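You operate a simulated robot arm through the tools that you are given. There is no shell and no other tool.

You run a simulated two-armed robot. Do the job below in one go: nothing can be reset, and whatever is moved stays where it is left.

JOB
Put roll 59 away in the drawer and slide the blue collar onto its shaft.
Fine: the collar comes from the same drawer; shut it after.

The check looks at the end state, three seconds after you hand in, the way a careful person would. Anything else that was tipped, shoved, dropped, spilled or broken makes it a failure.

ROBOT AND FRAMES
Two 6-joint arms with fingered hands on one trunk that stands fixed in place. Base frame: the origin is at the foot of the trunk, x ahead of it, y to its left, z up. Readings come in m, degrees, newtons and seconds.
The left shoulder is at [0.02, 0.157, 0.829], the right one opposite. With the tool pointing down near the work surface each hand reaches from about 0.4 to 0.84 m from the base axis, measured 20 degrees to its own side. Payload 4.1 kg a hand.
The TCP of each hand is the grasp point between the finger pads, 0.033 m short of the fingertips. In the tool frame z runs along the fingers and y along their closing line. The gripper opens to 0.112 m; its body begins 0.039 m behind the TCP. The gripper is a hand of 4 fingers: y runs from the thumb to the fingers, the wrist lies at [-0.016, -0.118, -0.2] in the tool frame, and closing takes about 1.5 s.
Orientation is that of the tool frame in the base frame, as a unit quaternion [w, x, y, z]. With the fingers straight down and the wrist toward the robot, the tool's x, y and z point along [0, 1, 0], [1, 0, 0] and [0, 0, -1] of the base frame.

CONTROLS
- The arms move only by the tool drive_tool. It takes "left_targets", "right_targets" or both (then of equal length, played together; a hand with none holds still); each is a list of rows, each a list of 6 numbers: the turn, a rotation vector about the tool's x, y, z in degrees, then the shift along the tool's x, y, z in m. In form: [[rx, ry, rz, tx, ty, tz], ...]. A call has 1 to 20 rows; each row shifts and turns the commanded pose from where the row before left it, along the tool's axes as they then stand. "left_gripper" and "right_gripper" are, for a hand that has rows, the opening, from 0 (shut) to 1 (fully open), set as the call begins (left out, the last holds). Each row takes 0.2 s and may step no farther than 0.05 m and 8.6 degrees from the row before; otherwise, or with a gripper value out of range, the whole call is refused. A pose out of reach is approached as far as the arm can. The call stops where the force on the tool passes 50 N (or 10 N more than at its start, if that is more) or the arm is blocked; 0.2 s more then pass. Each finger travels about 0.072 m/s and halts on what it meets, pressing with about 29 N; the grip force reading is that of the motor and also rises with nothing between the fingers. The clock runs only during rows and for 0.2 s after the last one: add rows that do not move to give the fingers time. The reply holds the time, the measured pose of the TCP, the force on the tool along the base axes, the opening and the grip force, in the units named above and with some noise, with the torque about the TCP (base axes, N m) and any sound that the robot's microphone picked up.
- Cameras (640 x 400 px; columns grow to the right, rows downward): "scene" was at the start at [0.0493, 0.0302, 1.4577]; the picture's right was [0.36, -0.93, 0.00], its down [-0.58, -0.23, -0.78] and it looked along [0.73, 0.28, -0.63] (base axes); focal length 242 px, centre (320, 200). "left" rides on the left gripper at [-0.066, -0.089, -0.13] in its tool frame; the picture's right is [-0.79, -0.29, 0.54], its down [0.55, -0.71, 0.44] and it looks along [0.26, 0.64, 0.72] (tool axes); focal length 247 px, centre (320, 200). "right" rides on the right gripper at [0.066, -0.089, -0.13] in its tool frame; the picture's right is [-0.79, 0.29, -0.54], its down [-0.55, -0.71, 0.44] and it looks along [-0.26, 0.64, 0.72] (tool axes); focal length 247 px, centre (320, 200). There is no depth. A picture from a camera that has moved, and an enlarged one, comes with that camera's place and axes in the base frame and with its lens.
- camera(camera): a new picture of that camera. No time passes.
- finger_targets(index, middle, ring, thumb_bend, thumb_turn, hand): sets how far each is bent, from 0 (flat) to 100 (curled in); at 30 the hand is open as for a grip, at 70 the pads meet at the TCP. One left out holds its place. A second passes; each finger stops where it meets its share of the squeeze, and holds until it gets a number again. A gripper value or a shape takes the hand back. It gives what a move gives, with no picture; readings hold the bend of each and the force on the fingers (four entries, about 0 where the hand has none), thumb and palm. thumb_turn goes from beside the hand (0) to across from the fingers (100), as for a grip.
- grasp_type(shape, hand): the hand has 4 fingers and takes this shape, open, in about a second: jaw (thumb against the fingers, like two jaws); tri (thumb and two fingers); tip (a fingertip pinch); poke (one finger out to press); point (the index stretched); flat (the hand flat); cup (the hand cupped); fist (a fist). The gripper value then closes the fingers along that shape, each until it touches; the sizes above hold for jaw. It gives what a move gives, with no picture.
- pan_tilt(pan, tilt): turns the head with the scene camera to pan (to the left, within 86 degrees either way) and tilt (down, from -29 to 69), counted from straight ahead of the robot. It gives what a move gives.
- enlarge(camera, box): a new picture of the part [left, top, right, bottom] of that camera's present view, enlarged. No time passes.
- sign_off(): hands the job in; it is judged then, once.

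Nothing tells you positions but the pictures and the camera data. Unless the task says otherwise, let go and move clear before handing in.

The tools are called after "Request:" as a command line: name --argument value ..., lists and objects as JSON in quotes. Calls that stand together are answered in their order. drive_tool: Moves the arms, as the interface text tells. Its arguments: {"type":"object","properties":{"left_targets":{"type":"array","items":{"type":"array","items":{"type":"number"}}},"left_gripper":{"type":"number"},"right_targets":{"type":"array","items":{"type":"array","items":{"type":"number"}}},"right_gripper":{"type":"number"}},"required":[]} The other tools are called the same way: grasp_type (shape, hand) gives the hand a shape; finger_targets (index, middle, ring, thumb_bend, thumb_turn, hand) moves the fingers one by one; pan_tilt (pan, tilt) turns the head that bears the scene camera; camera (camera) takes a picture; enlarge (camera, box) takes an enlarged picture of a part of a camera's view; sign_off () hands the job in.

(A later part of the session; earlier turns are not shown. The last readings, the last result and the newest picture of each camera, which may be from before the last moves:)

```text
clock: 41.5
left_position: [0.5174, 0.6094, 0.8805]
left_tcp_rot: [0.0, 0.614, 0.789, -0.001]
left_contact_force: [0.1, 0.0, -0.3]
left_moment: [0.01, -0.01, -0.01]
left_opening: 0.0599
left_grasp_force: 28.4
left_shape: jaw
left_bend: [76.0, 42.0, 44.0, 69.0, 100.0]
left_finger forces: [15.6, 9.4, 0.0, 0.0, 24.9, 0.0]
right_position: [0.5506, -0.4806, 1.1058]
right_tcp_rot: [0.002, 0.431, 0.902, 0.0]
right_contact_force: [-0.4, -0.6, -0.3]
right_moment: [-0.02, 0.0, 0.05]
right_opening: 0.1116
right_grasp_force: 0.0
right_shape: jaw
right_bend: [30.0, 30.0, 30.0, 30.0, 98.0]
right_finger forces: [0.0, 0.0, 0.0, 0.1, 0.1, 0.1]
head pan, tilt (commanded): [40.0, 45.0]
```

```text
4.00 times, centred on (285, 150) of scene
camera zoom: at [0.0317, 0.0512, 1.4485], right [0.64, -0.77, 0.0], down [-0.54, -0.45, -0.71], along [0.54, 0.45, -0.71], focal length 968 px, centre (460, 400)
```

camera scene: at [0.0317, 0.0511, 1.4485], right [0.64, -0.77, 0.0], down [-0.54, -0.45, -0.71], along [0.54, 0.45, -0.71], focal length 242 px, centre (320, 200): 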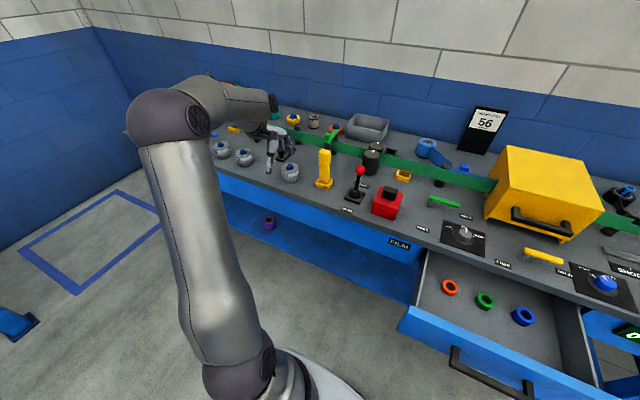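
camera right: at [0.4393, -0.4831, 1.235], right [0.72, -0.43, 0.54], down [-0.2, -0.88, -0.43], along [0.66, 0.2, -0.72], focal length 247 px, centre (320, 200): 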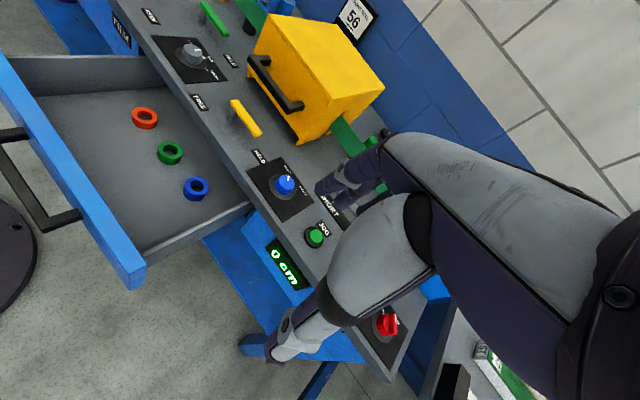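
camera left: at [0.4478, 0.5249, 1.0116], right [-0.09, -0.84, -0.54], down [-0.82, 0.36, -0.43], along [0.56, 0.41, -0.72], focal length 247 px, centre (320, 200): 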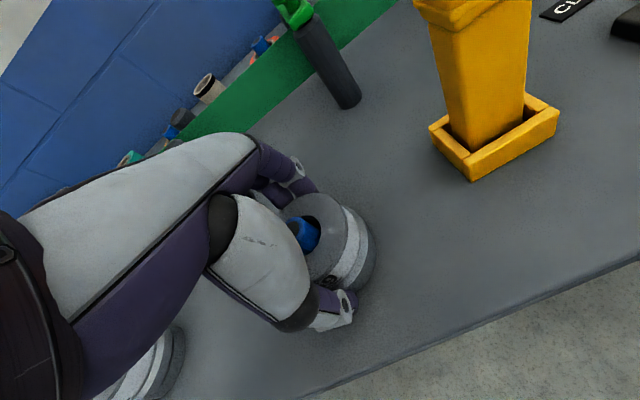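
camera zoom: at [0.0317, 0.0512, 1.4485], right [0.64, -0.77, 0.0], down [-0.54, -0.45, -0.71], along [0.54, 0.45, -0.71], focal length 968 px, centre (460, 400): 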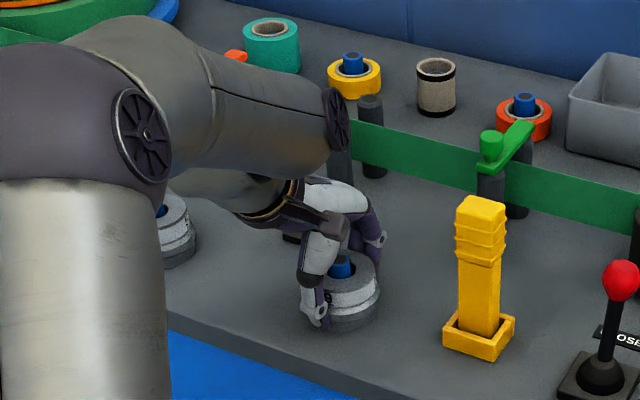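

The roll is gripped (about 6 cm opening, index, middle and thumb loaded). I'll lift slowly and check whether the peg stays on the bench.

Request:
drive_tool --left_targets '[[0, 0, 0, 0, 0, -0.01], [0, 0, 0, 0, 0, -0.01], [0, 0, 0, 0, 0, -0.015], [0, 0, 0, 0, 0, -0.015]]'

Request:
camera --camera "left"

Request:
enlarge --camera "scene" --box '[220, 100, 350, 200]'

```text
clock: 42.5
left_position: [0.5177, 0.6096, 0.9302]
left_tcp_rot: [0.0, 0.615, 0.788, -0.002]
left_contact_force: [0.3, -0.7, -3.9]
left_moment: [0.01, 0.0, -0.01]
left_opening: 0.06
left_grasp_force: 29.3
left_shape: jaw
left_bend: [76.0, 42.0, 44.0, 69.0, 100.0]
left_finger forces: [15.9, 9.6, 0.1, 0.0, 24.9, 0.0]
right_position: [0.5512, -0.4794, 1.1064]
right_tcp_rot: [0.002, 0.43, 0.903, 0.0]
right_contact_force: [0.4, -0.1, -0.1]
right_moment: [0.02, -0.02, -0.01]
right_opening: 0.1119
right_grasp_force: 0.0
right_shape: jaw
right_bend: [30.0, 30.0, 30.0, 30.0, 98.0]
right_finger forces: [0.0, 0.1, 0.1, 0.1, 0.1, 0.0]
head pan, tilt (commanded): [40.0, 45.0]
```

```text
taken
camera left: at [0.4482, 0.5252, 1.0608], right [-0.09, -0.84, -0.54], down [-0.82, 0.36, -0.43], along [0.56, 0.41, -0.72], focal length 247 px, centre (320, 200)
```

left: 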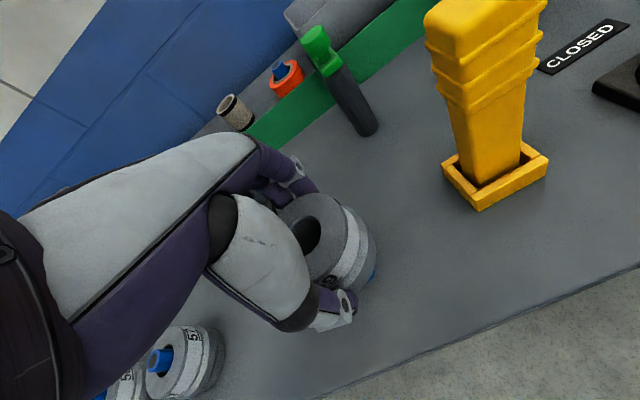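

```text
4.00 times, centred on (285, 150) of scene
camera zoom: at [0.0318, 0.0513, 1.4485], right [0.64, -0.77, 0.0], down [-0.54, -0.45, -0.71], along [0.54, 0.45, -0.71], focal length 968 px, centre (460, 400)
```

zoom: 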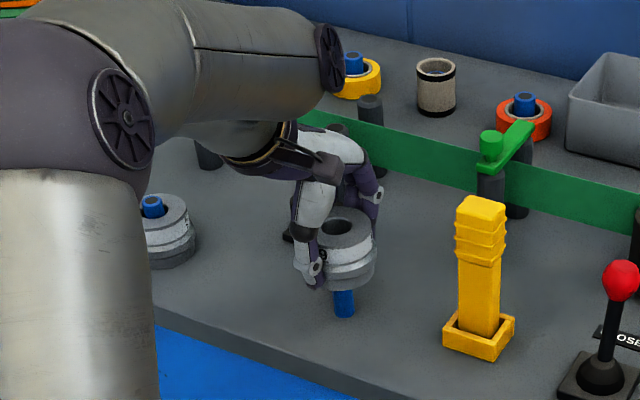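

The blue-tipped shaft stays on the bench and the roll came off cleanly. I'll lift it higher and carry it toward the drawer, keeping clear above the yellow pillar.

Request:
drive_tool --left_targets '[[0, 0, 0, 0, 0, -0.04], [0, 0, 0, 0, 0, -0.04], [0, 0, 0, 0, 0, -0.04], [0, 0, 0, 0, 0, -0.04], [0, 0, 0, -0.04, -0.018, 0], [0, 0, 0, -0.04, -0.018, 0], [0, 0, 0, -0.04, -0.018, 0], [0, 0, 0, -0.04, -0.018, 0], [0, 0, 0, -0.04, -0.018, 0], [0, 0, 0, -0.04, -0.018, 0], [0, 0, 0, -0.04, -0.018, 0], [0, 0, 0, -0.04, -0.018, 0]]'

Request:
pan_tilt --pan 5 --tilt 48

Request:
camera --camera "scene"

```text
clock: 45.1
left_position: [0.4571, 0.2638, 1.0889]
left_tcp_rot: [0.0, 0.615, 0.789, -0.001]
left_contact_force: [0.5, 0.3, -2.7]
left_moment: [-0.05, 0.01, 0.01]
left_opening: 0.0601
left_grasp_force: 28.9
left_shape: jaw
left_bend: [76.0, 42.0, 44.0, 69.0, 100.0]
left_finger forces: [15.8, 9.7, 0.0, 0.1, 24.8, 0.0]
right_position: [0.5508, -0.4801, 1.1052]
right_tcp_rot: [0.002, 0.43, 0.903, 0.0]
right_contact_force: [1.2, 0.6, 0.6]
right_moment: [0.0, 0.01, -0.04]
right_opening: 0.1114
right_grasp_force: 0.0
right_shape: jaw
right_bend: [30.0, 30.0, 30.0, 30.0, 98.0]
right_finger forces: [0.0, 0.0, 0.0, 0.0, 0.0, 0.0]
head pan, tilt (commanded): [40.0, 45.0]
```

```text
clock: 46.1
left_position: [0.4564, 0.2635, 1.0887]
left_tcp_rot: [0.0, 0.615, 0.788, -0.002]
left_contact_force: [0.1, -0.3, -3.1]
left_moment: [0.02, 0.01, 0.02]
left_opening: 0.06
left_grasp_force: 29.4
left_shape: jaw
left_bend: [76.0, 42.0, 44.0, 69.0, 100.0]
left_finger forces: [15.8, 9.5, 0.0, 0.0, 24.9, 0.1]
right_position: [0.5504, -0.4795, 1.105]
right_tcp_rot: [0.002, 0.43, 0.903, 0.0]
right_contact_force: [0.2, -0.2, 0.0]
right_moment: [-0.02, -0.02, 0.04]
right_opening: 0.1118
right_grasp_force: 0.1
right_shape: jaw
right_bend: [30.0, 30.0, 30.0, 30.0, 98.0]
right_finger forces: [0.1, 0.1, 0.0, 0.1, 0.1, 0.0]
head pan, tilt (commanded): [5.0, 48.0]
```

```text
taken
camera scene: at [0.048, 0.0059, 1.4443], right [0.09, -1.0, 0.0], down [-0.74, -0.07, -0.67], along [0.67, 0.06, -0.74], focal length 242 px, centre (320, 200)
```

scene: 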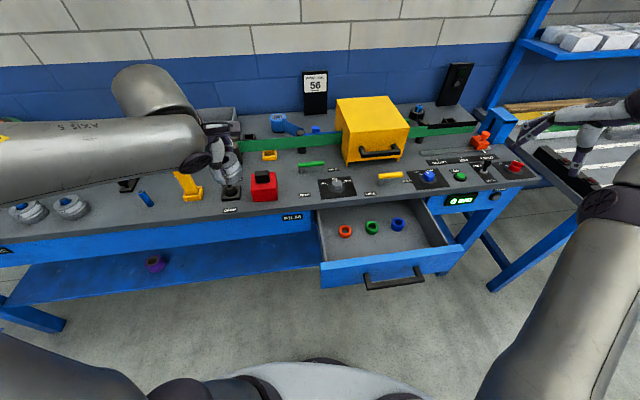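

The bare shaft is visible on the bench and the roll is in hand. I'll zoom in on the open drawer to choose the spot.

Request:
enlarge --camera "scene" --box '[310, 190, 470, 290]'

Request:
enlarge --camera "scene" --box '[0, 170, 200, 290]'

Request:
camera --camera "right"

```text
4.00 times, centred on (390, 240) of scene
camera zoom: at [0.048, 0.0059, 1.4443], right [0.09, -1.0, 0.0], down [-0.74, -0.07, -0.67], along [0.67, 0.06, -0.74], focal length 968 px, centre (40, 40)
```

zoom: 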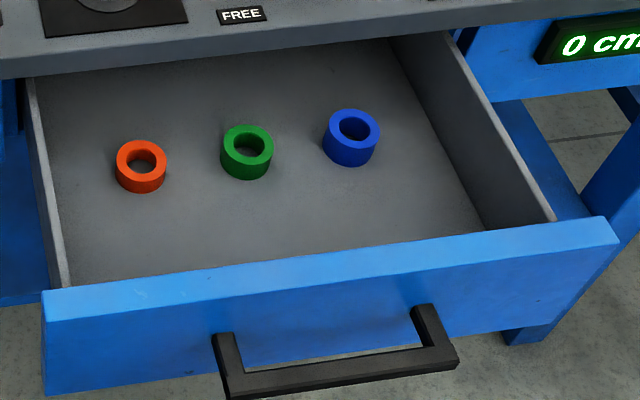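

```text
3.20 times, centred on (100, 230) of scene
camera zoom: at [0.048, 0.0059, 1.4443], right [0.09, -1.0, 0.0], down [-0.74, -0.07, -0.67], along [0.67, 0.06, -0.74], focal length 774 px, centre (1024, 104)
```

zoom: 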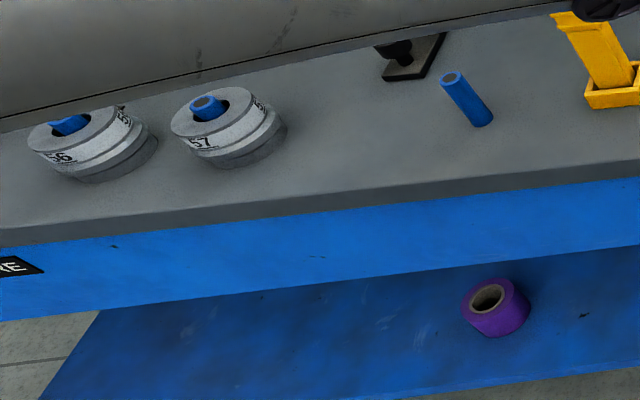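

```text
taken
camera right: at [0.4395, -0.4832, 1.2349], right [0.72, -0.44, 0.54], down [-0.2, -0.88, -0.43], along [0.66, 0.2, -0.72], focal length 247 px, centre (320, 200)
```

right: 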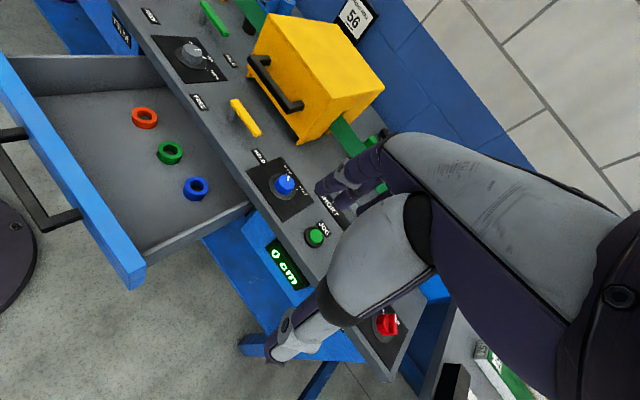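

The drawer's inner walls rise to about z≈0.81 with the floor near 0.70, and there is free floor in front of the collars. I'll carry the roll over the drawer and turn the hand 90° so thumb and fingers lie along the drawer's width.

Request:
drive_tool --left_targets '[[0, 0, 0, -0.0442, -0.0071, 0.01], [0, 0, 0, -0.0442, -0.0071, 0.01], [0, 0, 0, -0.0442, -0.0071, 0.01], [0, 0, 0, -0.0442, -0.0071, 0.01], [0, 0, 0, -0.0442, -0.0071, 0.01], [0, 0, 0, -0.0442, -0.0071, 0.01], [0, 0, 0, -0.0442, -0.0071, 0.01], [0, 0, 0, -0.0442, -0.0071, 0.01], [0, 0, 0, -0.0442, -0.0071, 0.01], [0, 0, 8.2, 0, 0, 0], [0, 0, 8.2, 0, 0, 0], [0, 0, 8.2, 0, 0, 0], [0, 0, 8.2, 0, 0, 0], [0, 0, 8.2, 0, 0, 0], [0, 0, 8.2, 0, 0, 0], [0, 0, 8.2, 0, 0, 0], [0, 0, 8.2, 0, 0, 0], [0, 0, 8.2, 0, 0, 0], [0, 0, 8.2, 0, 0, 0], [0, 0, 8.2, 0, 0, 0]]'

Request:
camera --camera "scene"

Request:
camera --camera "left"

Request:
camera --camera "right"

```text
clock: 50.3
left_position: [0.4914, -0.138, 1.0029]
left_tcp_rot: [0.001, 0.993, 0.119, -0.002]
left_contact_force: [-0.1, 0.3, -3.3]
left_moment: [0.05, 0.02, 0.01]
left_opening: 0.0597
left_grasp_force: 29.6
left_shape: jaw
left_bend: [76.0, 42.0, 44.0, 69.0, 100.0]
left_finger forces: [16.0, 9.5, 0.0, 0.0, 24.8, 0.1]
right_position: [0.5501, -0.4802, 1.1052]
right_tcp_rot: [0.002, 0.43, 0.903, 0.0]
right_contact_force: [-0.1, 0.4, 0.5]
right_moment: [-0.01, 0.03, 0.0]
right_opening: 0.1115
right_grasp_force: 0.0
right_shape: jaw
right_bend: [30.0, 30.0, 30.0, 30.0, 98.0]
right_finger forces: [0.1, 0.0, 0.0, 0.0, 0.0, 0.0]
head pan, tilt (commanded): [5.0, 48.0]
```

```text
taken
camera scene: at [0.0477, 0.0058, 1.4443], right [0.09, -1.0, 0.0], down [-0.74, -0.06, -0.67], along [0.67, 0.06, -0.74], focal length 242 px, centre (320, 200)
```

scene: 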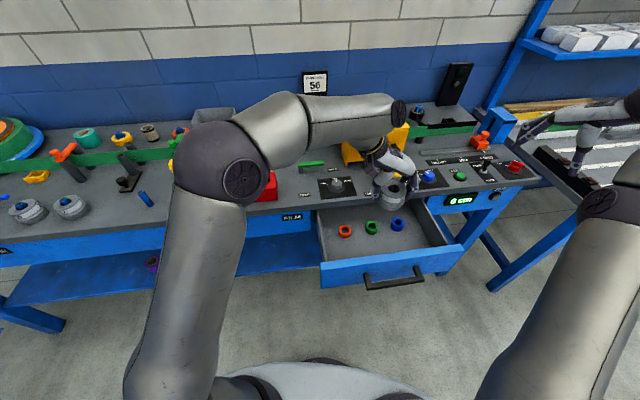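

```text
taken
camera left: at [0.407, -0.0651, 1.1324], right [-0.84, 0.09, -0.54], down [0.37, 0.82, -0.44], along [0.4, -0.56, -0.72], focal length 247 px, centre (320, 200)
```

left: 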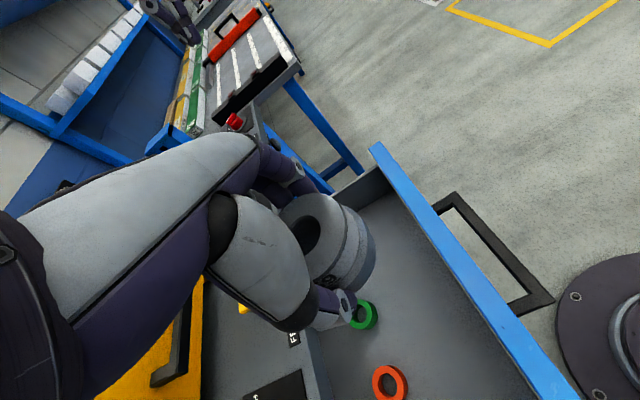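

```text
taken
camera right: at [0.4393, -0.4832, 1.235], right [0.72, -0.44, 0.54], down [-0.2, -0.88, -0.43], along [0.66, 0.2, -0.72], focal length 247 px, centre (320, 200)
```

right: 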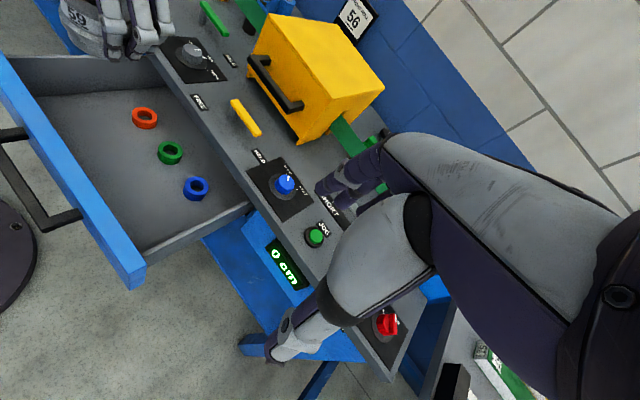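

The roll hangs over free floor at the drawer's middle front. I'll lower it into the drawer in stages, checking clearances.

Request:
drive_tool --left_targets '[[0, 0, 0, 0, 0, 0.04], [0, 0, 0, 0, 0, 0.04], [0, 0, 0, 0, 0, 0.04], [0, 0, 0, 0, 0, 0.04], [0, 0, 0, 0, 0, 0.03]]'

Request:
camera --camera "left"

Request:
enlarge --camera "right" --box '[0, 20, 260, 290]'

Request:
enlarge --camera "scene" --box '[290, 130, 480, 290]'

```text
clock: 51.5
left_position: [0.4911, -0.138, 0.8116]
left_tcp_rot: [0.001, 0.993, 0.121, -0.001]
left_contact_force: [0.2, -0.3, -2.6]
left_moment: [0.02, 0.01, 0.01]
left_opening: 0.0597
left_grasp_force: 28.9
left_shape: jaw
left_bend: [76.0, 42.0, 44.0, 69.0, 100.0]
left_finger forces: [16.1, 9.6, 0.0, 0.0, 24.8, 0.1]
right_position: [0.5516, -0.4793, 1.1054]
right_tcp_rot: [0.001, 0.431, 0.902, 0.0]
right_contact_force: [-0.6, 0.1, 0.1]
right_moment: [-0.01, -0.01, -0.01]
right_opening: 0.1118
right_grasp_force: 0.1
right_shape: jaw
right_bend: [30.0, 30.0, 30.0, 30.0, 98.0]
right_finger forces: [0.1, 0.0, 0.0, 0.1, 0.1, 0.0]
head pan, tilt (commanded): [5.0, 48.0]
```

```text
taken
camera left: at [0.4064, -0.0659, 0.9416], right [-0.84, 0.09, -0.54], down [0.36, 0.82, -0.44], along [0.4, -0.56, -0.72], focal length 247 px, centre (320, 200)
```

left: 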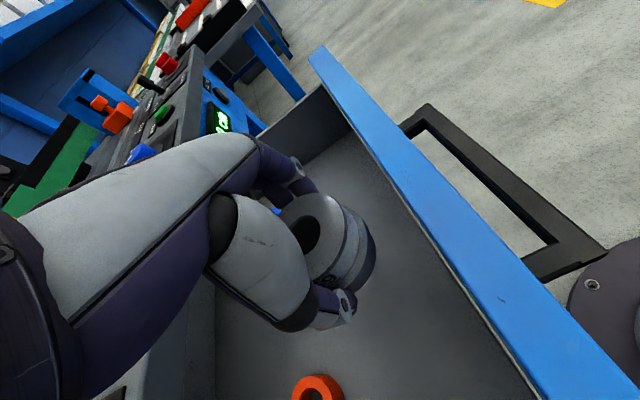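

```text
1.48 times, centred on (130, 155) of right
camera zoom: at [0.4393, -0.4832, 1.235], right [0.72, -0.44, 0.54], down [-0.2, -0.88, -0.43], along [0.66, 0.2, -0.72], focal length 366 px, centre (602, 267)
```

zoom: 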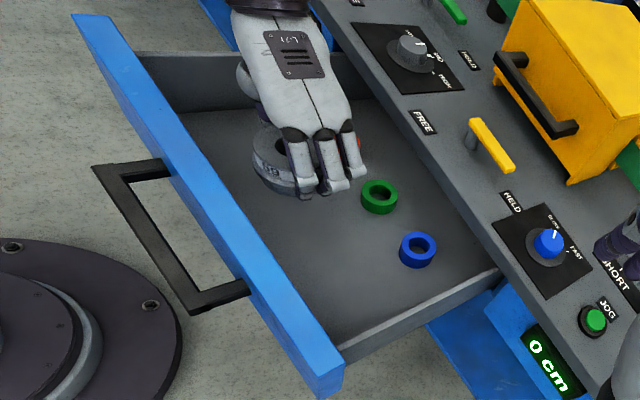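

```text
2.50 times, centred on (385, 210) of scene
camera zoom: at [0.0478, 0.0058, 1.4443], right [0.09, -1.0, 0.0], down [-0.74, -0.06, -0.67], along [0.67, 0.06, -0.74], focal length 605 px, centre (158, 175)
```

zoom: 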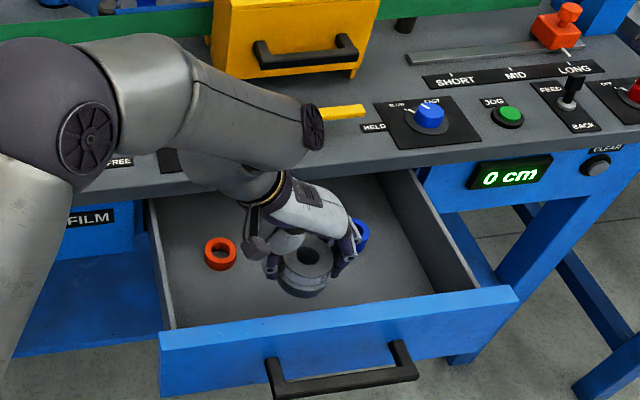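

The roll is inside the drawer outline with all walls clear. I'll shift it 8 mm toward the front for more room to the green collar and lower it until it touches the floor.

Request:
drive_tool --left_targets '[[0, 0, 0, -0.008, 0, 0.02], [0, 0, 0, 0, 0, 0.02], [0, 0, 0, 0, 0, 0.02]]'

Request:
enlarge --camera "right" --box '[40, 40, 220, 230]'

Request:
enlarge --camera "scene" --box '[290, 170, 480, 290]'

```text
clock: 52.3
left_position: [0.4831, -0.1412, 0.7508]
left_tcp_rot: [0.002, 0.993, 0.121, 0.0]
left_contact_force: [-0.4, 0.4, -3.2]
left_moment: [0.02, 0.0, 0.0]
left_opening: 0.0598
left_grasp_force: 29.0
left_shape: jaw
left_bend: [76.0, 42.0, 44.0, 69.0, 100.0]
left_finger forces: [16.0, 9.5, 0.0, 0.0, 24.8, 0.1]
right_position: [0.551, -0.4804, 1.1059]
right_tcp_rot: [0.002, 0.432, 0.902, -0.001]
right_contact_force: [0.1, -0.1, -0.1]
right_moment: [0.0, -0.02, 0.0]
right_opening: 0.112
right_grasp_force: 0.0
right_shape: jaw
right_bend: [30.0, 30.0, 30.0, 30.0, 98.0]
right_finger forces: [0.0, 0.1, 0.1, 0.0, 0.0, 0.0]
head pan, tilt (commanded): [5.0, 48.0]
```

```text
2.11 times, centred on (130, 135) of right
camera zoom: at [0.4394, -0.4832, 1.2349], right [0.72, -0.44, 0.54], down [-0.2, -0.88, -0.43], along [0.66, 0.2, -0.72], focal length 520 px, centre (720, 337)
```

zoom: 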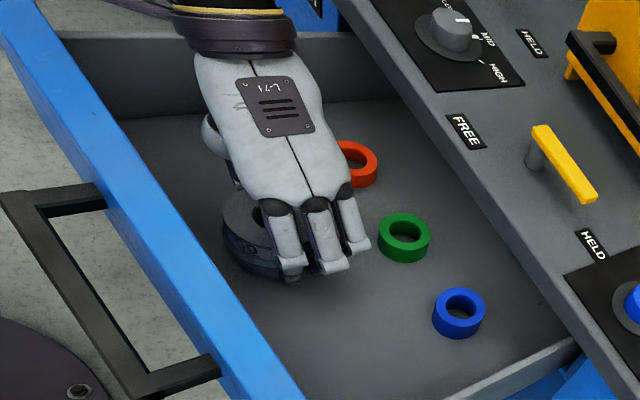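

```text
3.33 times, centred on (385, 230) of scene
camera zoom: at [0.0478, 0.0058, 1.4443], right [0.09, -1.0, 0.0], down [-0.74, -0.06, -0.67], along [0.67, 0.06, -0.74], focal length 807 px, centre (103, 100)
```

zoom: 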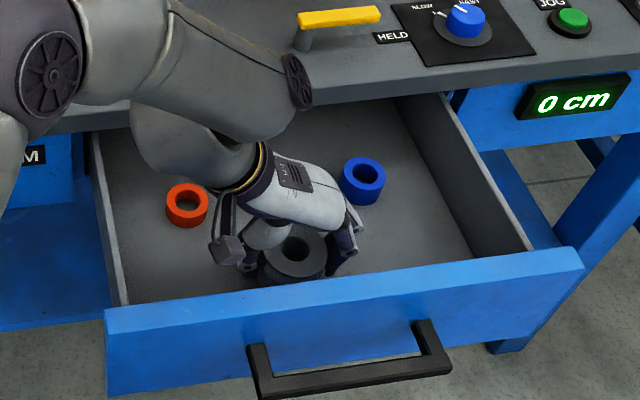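

Request:
drive_tool --left_targets '[[0, 0, 0, 0, 0, 0.004], [0, 0, 0, 0, 0, 0.004]]'

Request:
drive_tool --left_targets '[[0, 0, 0, 0, 0, 0.003], [0, 0, 0, 0, 0, 0]]'

```text
clock: 52.9
left_position: [0.4833, -0.1403, 0.7443]
left_tcp_rot: [0.001, 0.993, 0.121, -0.002]
left_contact_force: [0.5, -0.9, -2.4]
left_moment: [0.03, -0.03, -0.06]
left_opening: 0.0597
left_grasp_force: 28.6
left_shape: jaw
left_bend: [76.0, 42.0, 44.0, 69.0, 100.0]
left_finger forces: [16.1, 9.5, 0.0, 0.1, 24.8, 0.1]
right_position: [0.5523, -0.4797, 1.1049]
right_tcp_rot: [0.002, 0.43, 0.903, 0.0]
right_contact_force: [-0.6, -0.3, 0.2]
right_moment: [0.02, -0.03, 0.02]
right_opening: 0.1118
right_grasp_force: 0.0
right_shape: jaw
right_bend: [30.0, 30.0, 30.0, 30.0, 98.0]
right_finger forces: [0.0, 0.0, 0.0, 0.0, 0.0, 0.0]
head pan, tilt (commanded): [5.0, 48.0]
```

```text
clock: 53.5
left_position: [0.4834, -0.1409, 0.7421]
left_tcp_rot: [0.001, 0.993, 0.121, -0.001]
left_contact_force: [0.3, -0.4, -2.4]
left_moment: [0.01, 0.02, -0.03]
left_opening: 0.0599
left_grasp_force: 28.8
left_shape: jaw
left_bend: [76.0, 42.0, 44.0, 69.0, 100.0]
left_finger forces: [16.0, 9.5, 0.1, 0.0, 24.8, 0.1]
right_position: [0.5503, -0.4797, 1.1049]
right_tcp_rot: [0.003, 0.43, 0.903, 0.0]
right_contact_force: [-0.1, -0.1, 0.1]
right_moment: [-0.01, 0.0, 0.02]
right_opening: 0.1117
right_grasp_force: 0.0
right_shape: jaw
right_bend: [30.0, 30.0, 30.0, 30.0, 98.0]
right_finger forces: [0.1, 0.1, 0.1, 0.0, 0.0, 0.0]
head pan, tilt (commanded): [5.0, 48.0]
```

Request:
drive_tool --left_targets '[[0, 0, 0, 0, 0, 0.003], [0, 0, 0, 0, 0, 0]]'

Request:
drive_tool --left_targets '[[0, 0, 0, 0, 0, 0.002], [0, 0, 0, 0, 0, 0]]'

Request:
drive_tool --left_targets '[[0, 0, 0, 0, 0, 0.002], [0, 0, 0, 0, 0, 0]]'

```text
clock: 54.1
left_position: [0.4842, -0.1396, 0.7378]
left_tcp_rot: [0.001, 0.993, 0.121, -0.001]
left_contact_force: [-0.5, 0.3, -3.4]
left_moment: [0.04, -0.01, 0.02]
left_opening: 0.0596
left_grasp_force: 28.6
left_shape: jaw
left_bend: [76.0, 42.0, 44.0, 69.0, 100.0]
left_finger forces: [15.9, 9.5, 0.1, 0.1, 24.8, 0.0]
right_position: [0.551, -0.4793, 1.1054]
right_tcp_rot: [0.002, 0.43, 0.903, 0.0]
right_contact_force: [0.3, -0.3, 0.4]
right_moment: [0.03, -0.04, 0.01]
right_opening: 0.1117
right_grasp_force: 0.1
right_shape: jaw
right_bend: [30.0, 30.0, 30.0, 30.0, 98.0]
right_finger forces: [0.1, 0.0, 0.0, 0.1, 0.0, 0.1]
head pan, tilt (commanded): [5.0, 48.0]
```

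```text
clock: 54.7
left_position: [0.4839, -0.14, 0.737]
left_tcp_rot: [0.001, 0.993, 0.122, 0.0]
left_contact_force: [-0.1, 0.0, -3.2]
left_moment: [0.04, 0.04, -0.03]
left_opening: 0.0596
left_grasp_force: 29.1
left_shape: jaw
left_bend: [76.0, 42.0, 44.0, 69.0, 100.0]
left_finger forces: [16.0, 9.5, 0.1, 0.0, 24.8, 0.1]
right_position: [0.5508, -0.4788, 1.1054]
right_tcp_rot: [0.002, 0.43, 0.903, 0.0]
right_contact_force: [0.7, -0.5, -0.2]
right_moment: [-0.01, -0.02, 0.04]
right_opening: 0.1118
right_grasp_force: 0.0
right_shape: jaw
right_bend: [30.0, 30.0, 30.0, 30.0, 98.0]
right_finger forces: [0.0, 0.0, 0.0, 0.0, 0.1, 0.0]
head pan, tilt (commanded): [5.0, 48.0]
```

```text
clock: 55.3
left_position: [0.4838, -0.1406, 0.7332]
left_tcp_rot: [0.002, 0.993, 0.121, -0.001]
left_contact_force: [-1.4, 1.4, 4.2]
left_moment: [0.0, 0.02, 0.0]
left_opening: 0.0596
left_grasp_force: 29.1
left_shape: jaw
left_bend: [76.0, 42.0, 44.0, 69.0, 100.0]
left_finger forces: [15.8, 9.5, 0.1, 0.0, 25.6, 0.0]
right_position: [0.5514, -0.4795, 1.1046]
right_tcp_rot: [0.003, 0.431, 0.902, 0.0]
right_contact_force: [0.6, -0.3, 0.4]
right_moment: [-0.03, 0.01, 0.04]
right_opening: 0.1118
right_grasp_force: 0.0
right_shape: jaw
right_bend: [30.0, 30.0, 30.0, 30.0, 98.0]
right_finger forces: [0.1, 0.1, 0.1, 0.0, 0.0, 0.0]
head pan, tilt (commanded): [5.0, 48.0]
```

The roll now rests on the drawer floor (force changed sign). I'll open the hand and rise straight up.

Request:
drive_tool --left_targets '[[0, 0, 0, 0, 0, 0], [0, 0, 0, 0, 0, 0], [0, 0, 0, 0, 0, 0], [0, 0, 0, 0, 0, 0], [0, 0, 0, 0, 0, 0]]' --left_gripper 0.95

Request:
enlarge --camera "scene" --box '[290, 170, 480, 290]'

Request:
camera --camera "left"

Request:
enlarge --camera "right" --box '[40, 40, 220, 230]'

```text
clock: 56.5
left_position: [0.4831, -0.1407, 0.7343]
left_tcp_rot: [0.001, 0.993, 0.121, 0.0]
left_contact_force: [-0.4, -0.2, -0.5]
left_moment: [0.02, 0.03, 0.03]
left_opening: 0.106
left_grasp_force: 0.1
left_shape: jaw
left_bend: [29.0, 31.0, 30.0, 31.0, 98.0]
left_finger forces: [0.1, 0.0, 0.0, 0.0, 0.0, 0.1]
right_position: [0.5517, -0.4795, 1.1049]
right_tcp_rot: [0.002, 0.431, 0.903, 0.0]
right_contact_force: [0.3, 0.4, -0.1]
right_moment: [0.01, 0.0, -0.01]
right_opening: 0.1116
right_grasp_force: 0.0
right_shape: jaw
right_bend: [30.0, 30.0, 30.0, 30.0, 98.0]
right_finger forces: [0.1, 0.1, 0.0, 0.0, 0.0, 0.1]
head pan, tilt (commanded): [5.0, 48.0]
```

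```text
3.33 times, centred on (385, 230) of scene
camera zoom: at [0.0479, 0.0058, 1.4443], right [0.09, -1.0, 0.0], down [-0.74, -0.06, -0.67], along [0.67, 0.06, -0.74], focal length 807 px, centre (103, 100)
```

zoom: 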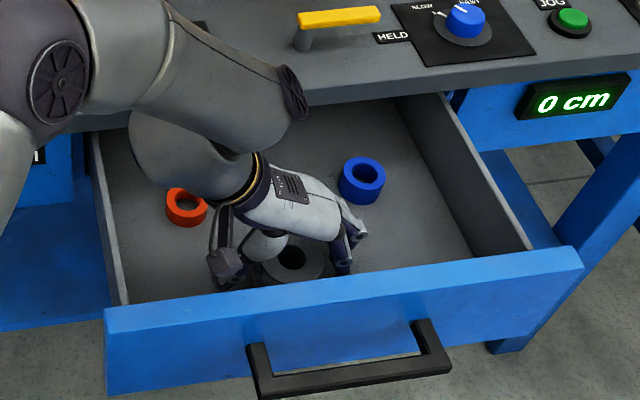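

```text
taken
camera left: at [0.3988, -0.0676, 0.8644], right [-0.84, 0.09, -0.54], down [0.36, 0.82, -0.44], along [0.4, -0.56, -0.72], focal length 247 px, centre (320, 200)
```

left: 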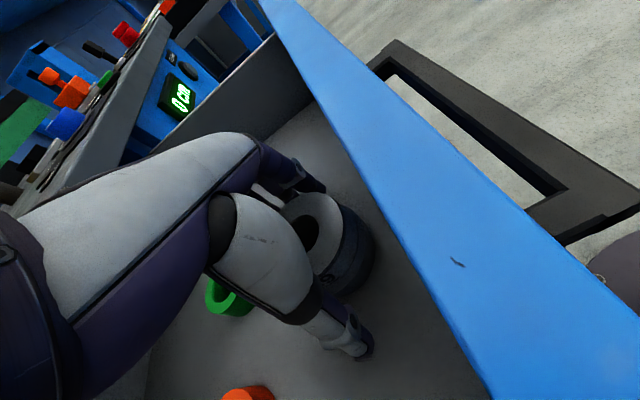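

```text
2.11 times, centred on (130, 135) of right
camera zoom: at [0.4394, -0.4832, 1.2349], right [0.72, -0.44, 0.54], down [-0.2, -0.88, -0.43], along [0.66, 0.2, -0.72], focal length 520 px, centre (720, 337)
```

zoom: 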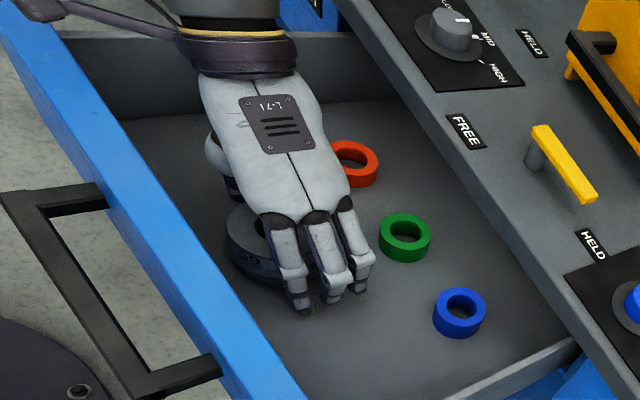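

Roll 59 stands released in the drawer and the collars are untouched. To get room for grasping the blue collar away from the bench edge, I'll rise and use the closed fingers inside the front panel to pull the drawer ~5 cm further.

Request:
drive_tool --left_targets '[[0, 0, 0, 0, 0, -0.02], [0, 0, 0, 0, 0, -0.04], [0, 0, 0, 0, 0, -0.04], [0, 0, 0, 0, 0, -0.04], [0, 0, 0, 0, 0, -0.03]]'

Request:
drive_tool --left_targets '[[0, 0, 0, -0.004, 0.04, 0], [0, 0, 0, -0.004, 0.04, 0], [0, 0, 0, -0.004, 0.04, 0], [0, 0, 0, 0, 0, 0], [0, 0, 0, 0, 0, 0], [0, 0, 0, 0, 0, 0]]' --left_gripper 0.2

Request:
camera --camera "right"

Request:
camera --camera "left"

Request:
camera --camera "scene"

```text
clock: 57.7
left_position: [0.4827, -0.139, 0.9034]
left_tcp_rot: [0.001, 0.993, 0.121, -0.002]
left_contact_force: [1.2, 0.5, 0.0]
left_moment: [0.0, 0.0, 0.01]
left_opening: 0.1059
left_grasp_force: 0.0
left_shape: jaw
left_bend: [29.0, 31.0, 30.0, 31.0, 98.0]
left_finger forces: [0.0, 0.0, 0.0, 0.0, 0.0, 0.1]
right_position: [0.5505, -0.4785, 1.106]
right_tcp_rot: [0.002, 0.431, 0.902, 0.0]
right_contact_force: [0.5, 0.5, 0.3]
right_moment: [0.02, 0.0, 0.03]
right_opening: 0.1118
right_grasp_force: 0.0
right_shape: jaw
right_bend: [30.0, 30.0, 30.0, 30.0, 98.0]
right_finger forces: [0.1, 0.1, 0.0, 0.1, 0.0, 0.0]
head pan, tilt (commanded): [5.0, 48.0]
```

```text
clock: 59.1
left_position: [0.5004, -0.2588, 0.9032]
left_tcp_rot: [0.002, 0.993, 0.121, -0.001]
left_contact_force: [0.8, -0.3, -0.1]
left_moment: [0.02, -0.02, 0.02]
left_opening: 0.0226
left_grasp_force: 0.0
left_shape: jaw
left_bend: [75.0, 58.0, 57.0, 74.0, 100.0]
left_finger forces: [0.1, 0.1, 0.1, 0.0, 0.0, 0.1]
right_position: [0.5512, -0.479, 1.1048]
right_tcp_rot: [0.002, 0.431, 0.903, 0.0]
right_contact_force: [-0.6, 0.7, 0.2]
right_moment: [0.01, 0.02, -0.01]
right_opening: 0.1115
right_grasp_force: 0.1
right_shape: jaw
right_bend: [30.0, 30.0, 30.0, 30.0, 98.0]
right_finger forces: [0.0, 0.0, 0.0, 0.0, 0.1, 0.0]
head pan, tilt (commanded): [5.0, 48.0]
```

```text
taken
camera right: at [0.4394, -0.4832, 1.2349], right [0.72, -0.44, 0.54], down [-0.2, -0.88, -0.43], along [0.66, 0.2, -0.72], focal length 247 px, centre (320, 200)
```

right: 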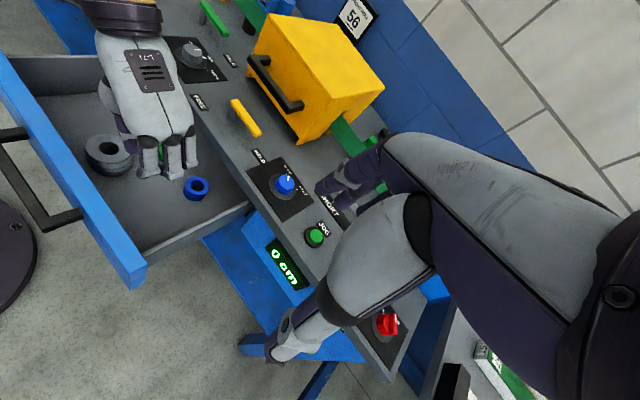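

```text
taken
camera left: at [0.4162, -0.1861, 1.0342], right [-0.84, 0.09, -0.54], down [0.36, 0.82, -0.44], along [0.4, -0.56, -0.72], focal length 247 px, centre (320, 200)
```

left: 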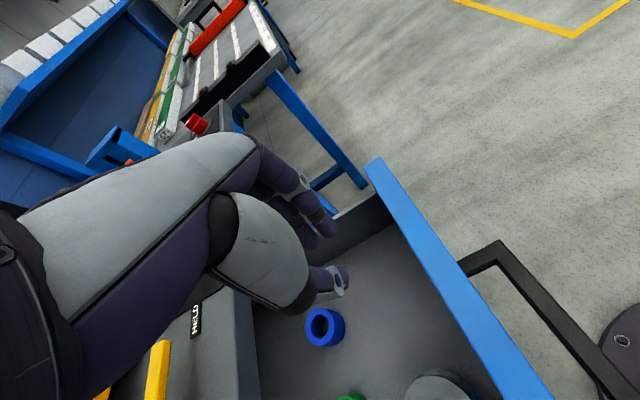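

```text
taken
camera scene: at [0.0479, 0.0058, 1.4443], right [0.09, -1.0, 0.0], down [-0.74, -0.06, -0.67], along [0.67, 0.06, -0.74], focal length 242 px, centre (320, 200)
```

scene: 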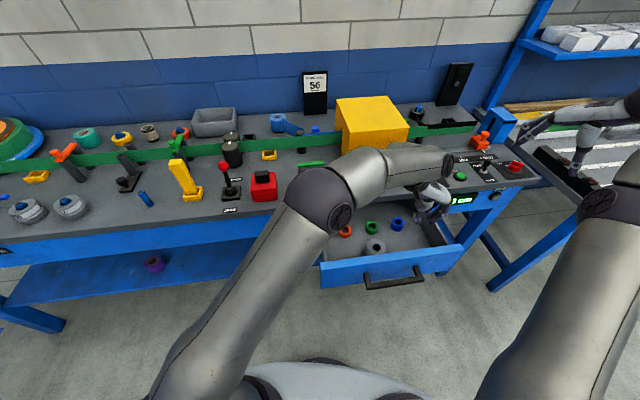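

Request:
drive_tool --left_targets '[[0, 0, 0, 0, 0, 0.04], [0, 0, 0, 0, 0, 0.04], [0, 0, 0, 0, 0, 0.035], [0, 0, 0, -0.01, 0, 0], [0, 0, 0, -0.01, 0, 0], [0, 0, 0, -0.01, 0, 0]]'

Request:
enlarge --camera "right" --box '[0, 20, 260, 300]'

Request:
enlarge --camera "scene" --box '[290, 150, 480, 300]'

```text
clock: 60.5
left_position: [0.4712, -0.2655, 0.788]
left_tcp_rot: [0.001, 0.993, 0.121, -0.001]
left_contact_force: [0.1, 0.6, 0.0]
left_moment: [-0.03, -0.02, -0.02]
left_opening: 0.0225
left_grasp_force: 0.1
left_shape: jaw
left_bend: [75.0, 58.0, 57.0, 74.0, 100.0]
left_finger forces: [0.2, 0.0, 0.0, 0.0, 0.0, 0.1]
right_position: [0.5504, -0.4805, 1.1055]
right_tcp_rot: [0.002, 0.431, 0.902, 0.0]
right_contact_force: [0.0, -0.4, 0.2]
right_moment: [-0.03, 0.0, -0.01]
right_opening: 0.1118
right_grasp_force: 0.0
right_shape: jaw
right_bend: [30.0, 30.0, 30.0, 30.0, 98.0]
right_finger forces: [0.0, 0.0, 0.0, 0.0, 0.0, 0.0]
head pan, tilt (commanded): [5.0, 48.0]
```

```text
1.43 times, centred on (130, 160) of right
camera zoom: at [0.4395, -0.4832, 1.2349], right [0.72, -0.44, 0.54], down [-0.2, -0.88, -0.43], along [0.66, 0.2, -0.72], focal length 353 px, centre (591, 257)
```

zoom: 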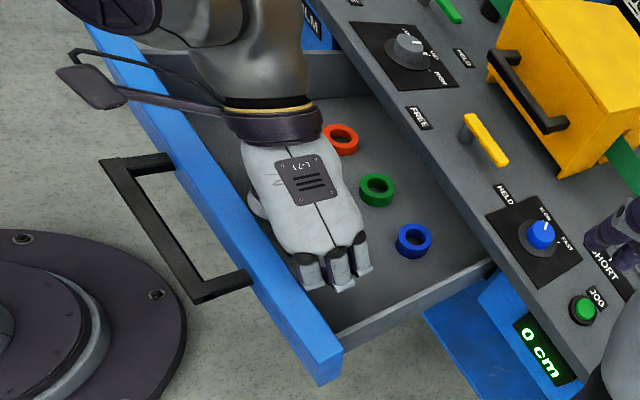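

```text
2.67 times, centred on (385, 225) of scene
camera zoom: at [0.048, 0.0058, 1.4443], right [0.09, -1.0, 0.0], down [-0.74, -0.06, -0.67], along [0.67, 0.06, -0.74], focal length 645 px, centre (147, 133)
```

zoom: 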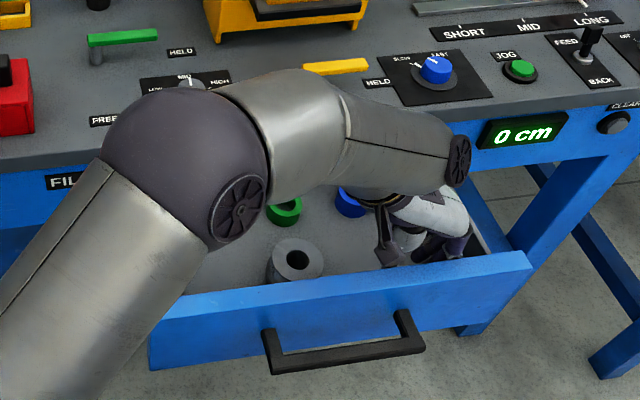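

Request:
drive_tool --left_targets '[[0, 0, 0, -0.01, 0, 0], [0, 0, 0, -0.01, 0, 0], [0, 0, 0, -0.01, 0, 0]]'

Request:
drive_tool --left_targets '[[0, 0, 0, -0.01, 0, 0], [0, 0, 0, -0.01, 0, 0]]'

Request:
enlarge --camera "right" --box '[0, 20, 260, 300]'

```text
clock: 61.3
left_position: [0.4415, -0.2737, 0.789]
left_tcp_rot: [0.0, 0.993, 0.122, -0.001]
left_contact_force: [1.6, 1.7, 0.0]
left_moment: [0.0, 0.03, 0.11]
left_opening: 0.0228
left_grasp_force: 0.0
left_shape: jaw
left_bend: [75.0, 58.0, 57.0, 74.0, 100.0]
left_finger forces: [1.7, 0.1, 0.0, 0.0, 0.0, 0.0]
right_position: [0.5527, -0.4795, 1.1049]
right_tcp_rot: [0.001, 0.431, 0.903, 0.0]
right_contact_force: [1.0, -0.2, 0.7]
right_moment: [0.01, -0.03, -0.01]
right_opening: 0.1119
right_grasp_force: 0.1
right_shape: jaw
right_bend: [30.0, 30.0, 30.0, 30.0, 98.0]
right_finger forces: [0.0, 0.0, 0.1, 0.0, 0.1, 0.0]
head pan, tilt (commanded): [5.0, 48.0]
```

```text
clock: 61.9
left_position: [0.4397, -0.2748, 0.7925]
left_tcp_rot: [0.008, 0.992, 0.128, 0.004]
left_contact_force: [14.1, 4.9, -1.5]
left_moment: [-0.01, 0.21, 0.51]
left_opening: 0.0221
left_grasp_force: 0.1
left_shape: jaw
left_bend: [75.0, 58.0, 57.0, 74.0, 100.0]
left_finger forces: [13.0, 0.0, 0.0, 0.1, 0.0, 0.0]
right_position: [0.5522, -0.479, 1.1041]
right_tcp_rot: [0.002, 0.43, 0.903, 0.0]
right_contact_force: [1.2, 0.6, -0.2]
right_moment: [0.06, 0.03, 0.04]
right_opening: 0.1117
right_grasp_force: 0.1
right_shape: jaw
right_bend: [30.0, 30.0, 30.0, 30.0, 98.0]
right_finger forces: [0.0, 0.0, 0.1, 0.0, 0.1, 0.0]
head pan, tilt (commanded): [5.0, 48.0]
stopped in row 2 (left hand): the force on the tool passed its limit at 58 N (the readings are from after the stop); the commanded pose is now the measured one
```

```text
1.43 times, centred on (130, 160) of right
camera zoom: at [0.44, -0.4831, 1.2348], right [0.72, -0.43, 0.54], down [-0.2, -0.88, -0.43], along [0.66, 0.2, -0.72], focal length 353 px, centre (591, 257)
```

zoom: 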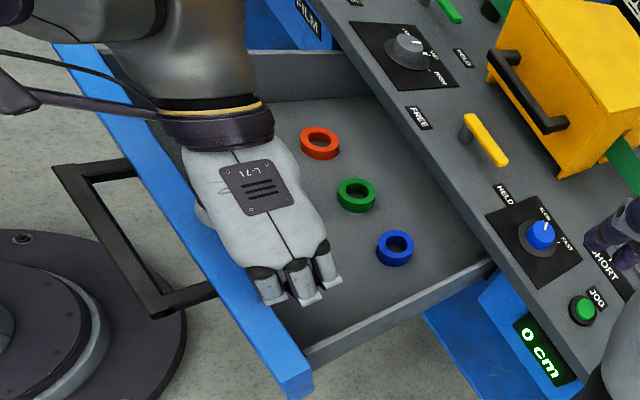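

The drawer reached its end stop at about 0.26 m opening, giving the blue collar more room. I'll ease off, rise, and centre over the blue collar with a moderate opening.

Request:
drive_tool --left_targets '[[0, 0, 0, 0.015, 0, 0], [0, 0, 0, 0, 0, -0.04], [0, 0, 0, 0, 0, -0.04], [0, 0, 0, 0, 0, -0.04]]'

Request:
drive_tool --left_targets '[[0, 0, 0, 0.03, 0, 0], [0, 0, 0, 0.03, 0, 0], [0, 0, 0, 0.03, 0, 0], [0, 0, 0, 0, 0, 0], [0, 0, 0, 0, 0, 0], [0, 0, 0, 0, 0, 0]]' --left_gripper 0.75

Request:
camera --camera "left"

Request:
camera --camera "right"

```text
clock: 62.9
left_position: [0.4499, -0.2712, 0.9113]
left_tcp_rot: [0.006, 0.992, 0.127, 0.004]
left_contact_force: [-0.6, -0.3, -0.6]
left_moment: [0.03, 0.02, 0.01]
left_opening: 0.0225
left_grasp_force: 0.0
left_shape: jaw
left_bend: [75.0, 58.0, 57.0, 74.0, 100.0]
left_finger forces: [0.0, 0.0, 0.0, 0.0, 0.0, 0.1]
right_position: [0.5508, -0.4794, 1.1055]
right_tcp_rot: [0.001, 0.43, 0.903, 0.001]
right_contact_force: [-1.5, 0.4, -0.3]
right_moment: [0.02, 0.03, 0.0]
right_opening: 0.1119
right_grasp_force: 0.0
right_shape: jaw
right_bend: [30.0, 30.0, 30.0, 30.0, 98.0]
right_finger forces: [0.0, 0.1, 0.0, 0.0, 0.0, 0.0]
head pan, tilt (commanded): [5.0, 48.0]
```

```text
clock: 64.3
left_position: [0.5391, -0.2485, 0.9114]
left_tcp_rot: [0.005, 0.992, 0.128, 0.004]
left_contact_force: [-0.6, -0.1, -0.7]
left_moment: [-0.01, 0.0, -0.03]
left_opening: 0.0837
left_grasp_force: 0.0
left_shape: jaw
left_bend: [26.0, 35.0, 33.0, 56.0, 99.0]
left_finger forces: [0.0, 0.0, 0.0, 0.0, 0.0, 0.0]
right_position: [0.5528, -0.4792, 1.1051]
right_tcp_rot: [0.002, 0.43, 0.903, 0.0]
right_contact_force: [0.1, -0.1, -0.4]
right_moment: [0.02, 0.0, 0.02]
right_opening: 0.1116
right_grasp_force: 0.0
right_shape: jaw
right_bend: [30.0, 30.0, 30.0, 30.0, 98.0]
right_finger forces: [0.1, 0.1, 0.0, 0.1, 0.0, 0.0]
head pan, tilt (commanded): [5.0, 48.0]
```

```text
taken
camera left: at [0.4512, -0.1754, 1.0408], right [-0.83, 0.07, -0.55], down [0.36, 0.82, -0.44], along [0.42, -0.56, -0.71], focal length 247 px, centre (320, 200)
```

left: 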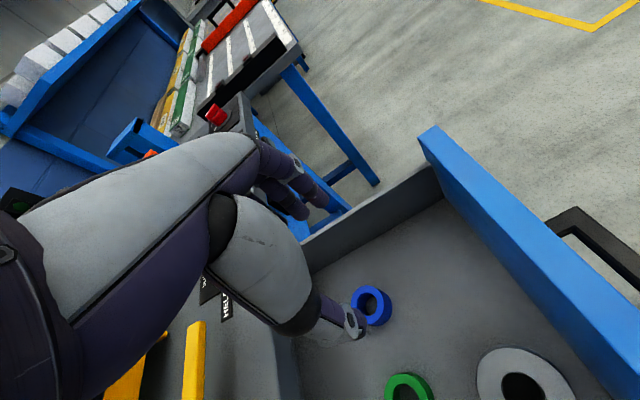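

```text
taken
camera right: at [0.4394, -0.4832, 1.2349], right [0.72, -0.44, 0.54], down [-0.2, -0.88, -0.43], along [0.66, 0.2, -0.72], focal length 247 px, centre (320, 200)
```

right: 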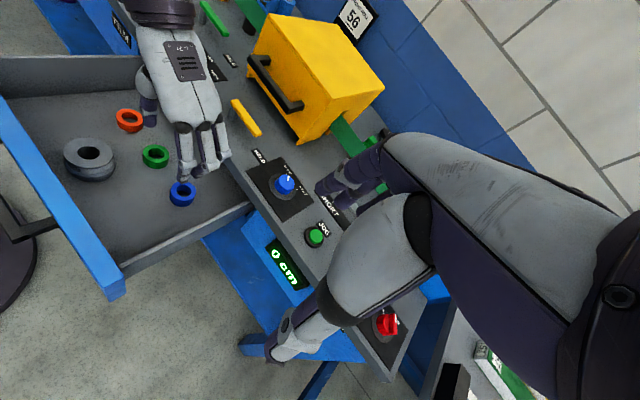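

Request:
enlarge --camera "left" --box '[310, 250, 430, 350]'

Request:
enlarge --camera "right" --box '[120, 130, 240, 230]'

Request:
enlarge --camera "scene" --box '[310, 170, 470, 290]'

```text
4.00 times, centred on (370, 300) of left
camera zoom: at [0.4512, -0.1754, 1.0408], right [-0.83, 0.07, -0.55], down [0.36, 0.82, -0.44], along [0.42, -0.56, -0.71], focal length 988 px, centre (120, -200)
```

zoom: 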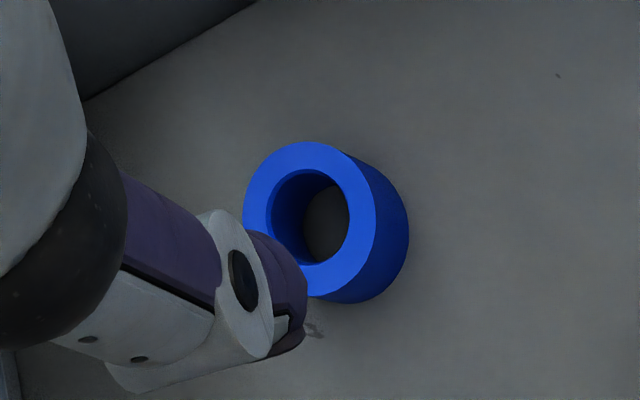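

```text
4.00 times, centred on (180, 180) of right
camera zoom: at [0.4394, -0.4832, 1.2349], right [0.72, -0.44, 0.54], down [-0.2, -0.88, -0.43], along [0.66, 0.2, -0.72], focal length 988 px, centre (880, 280)
```

zoom: 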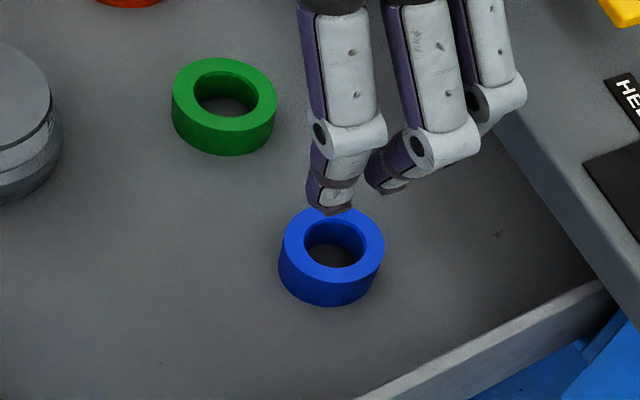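

```text
3.33 times, centred on (390, 230) of scene
camera zoom: at [0.0479, 0.0058, 1.4443], right [0.09, -1.0, 0.0], down [-0.74, -0.06, -0.67], along [0.67, 0.06, -0.74], focal length 807 px, centre (87, 100)
```

zoom: 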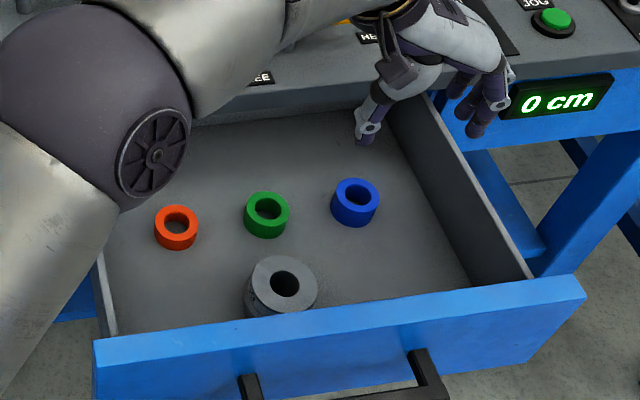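

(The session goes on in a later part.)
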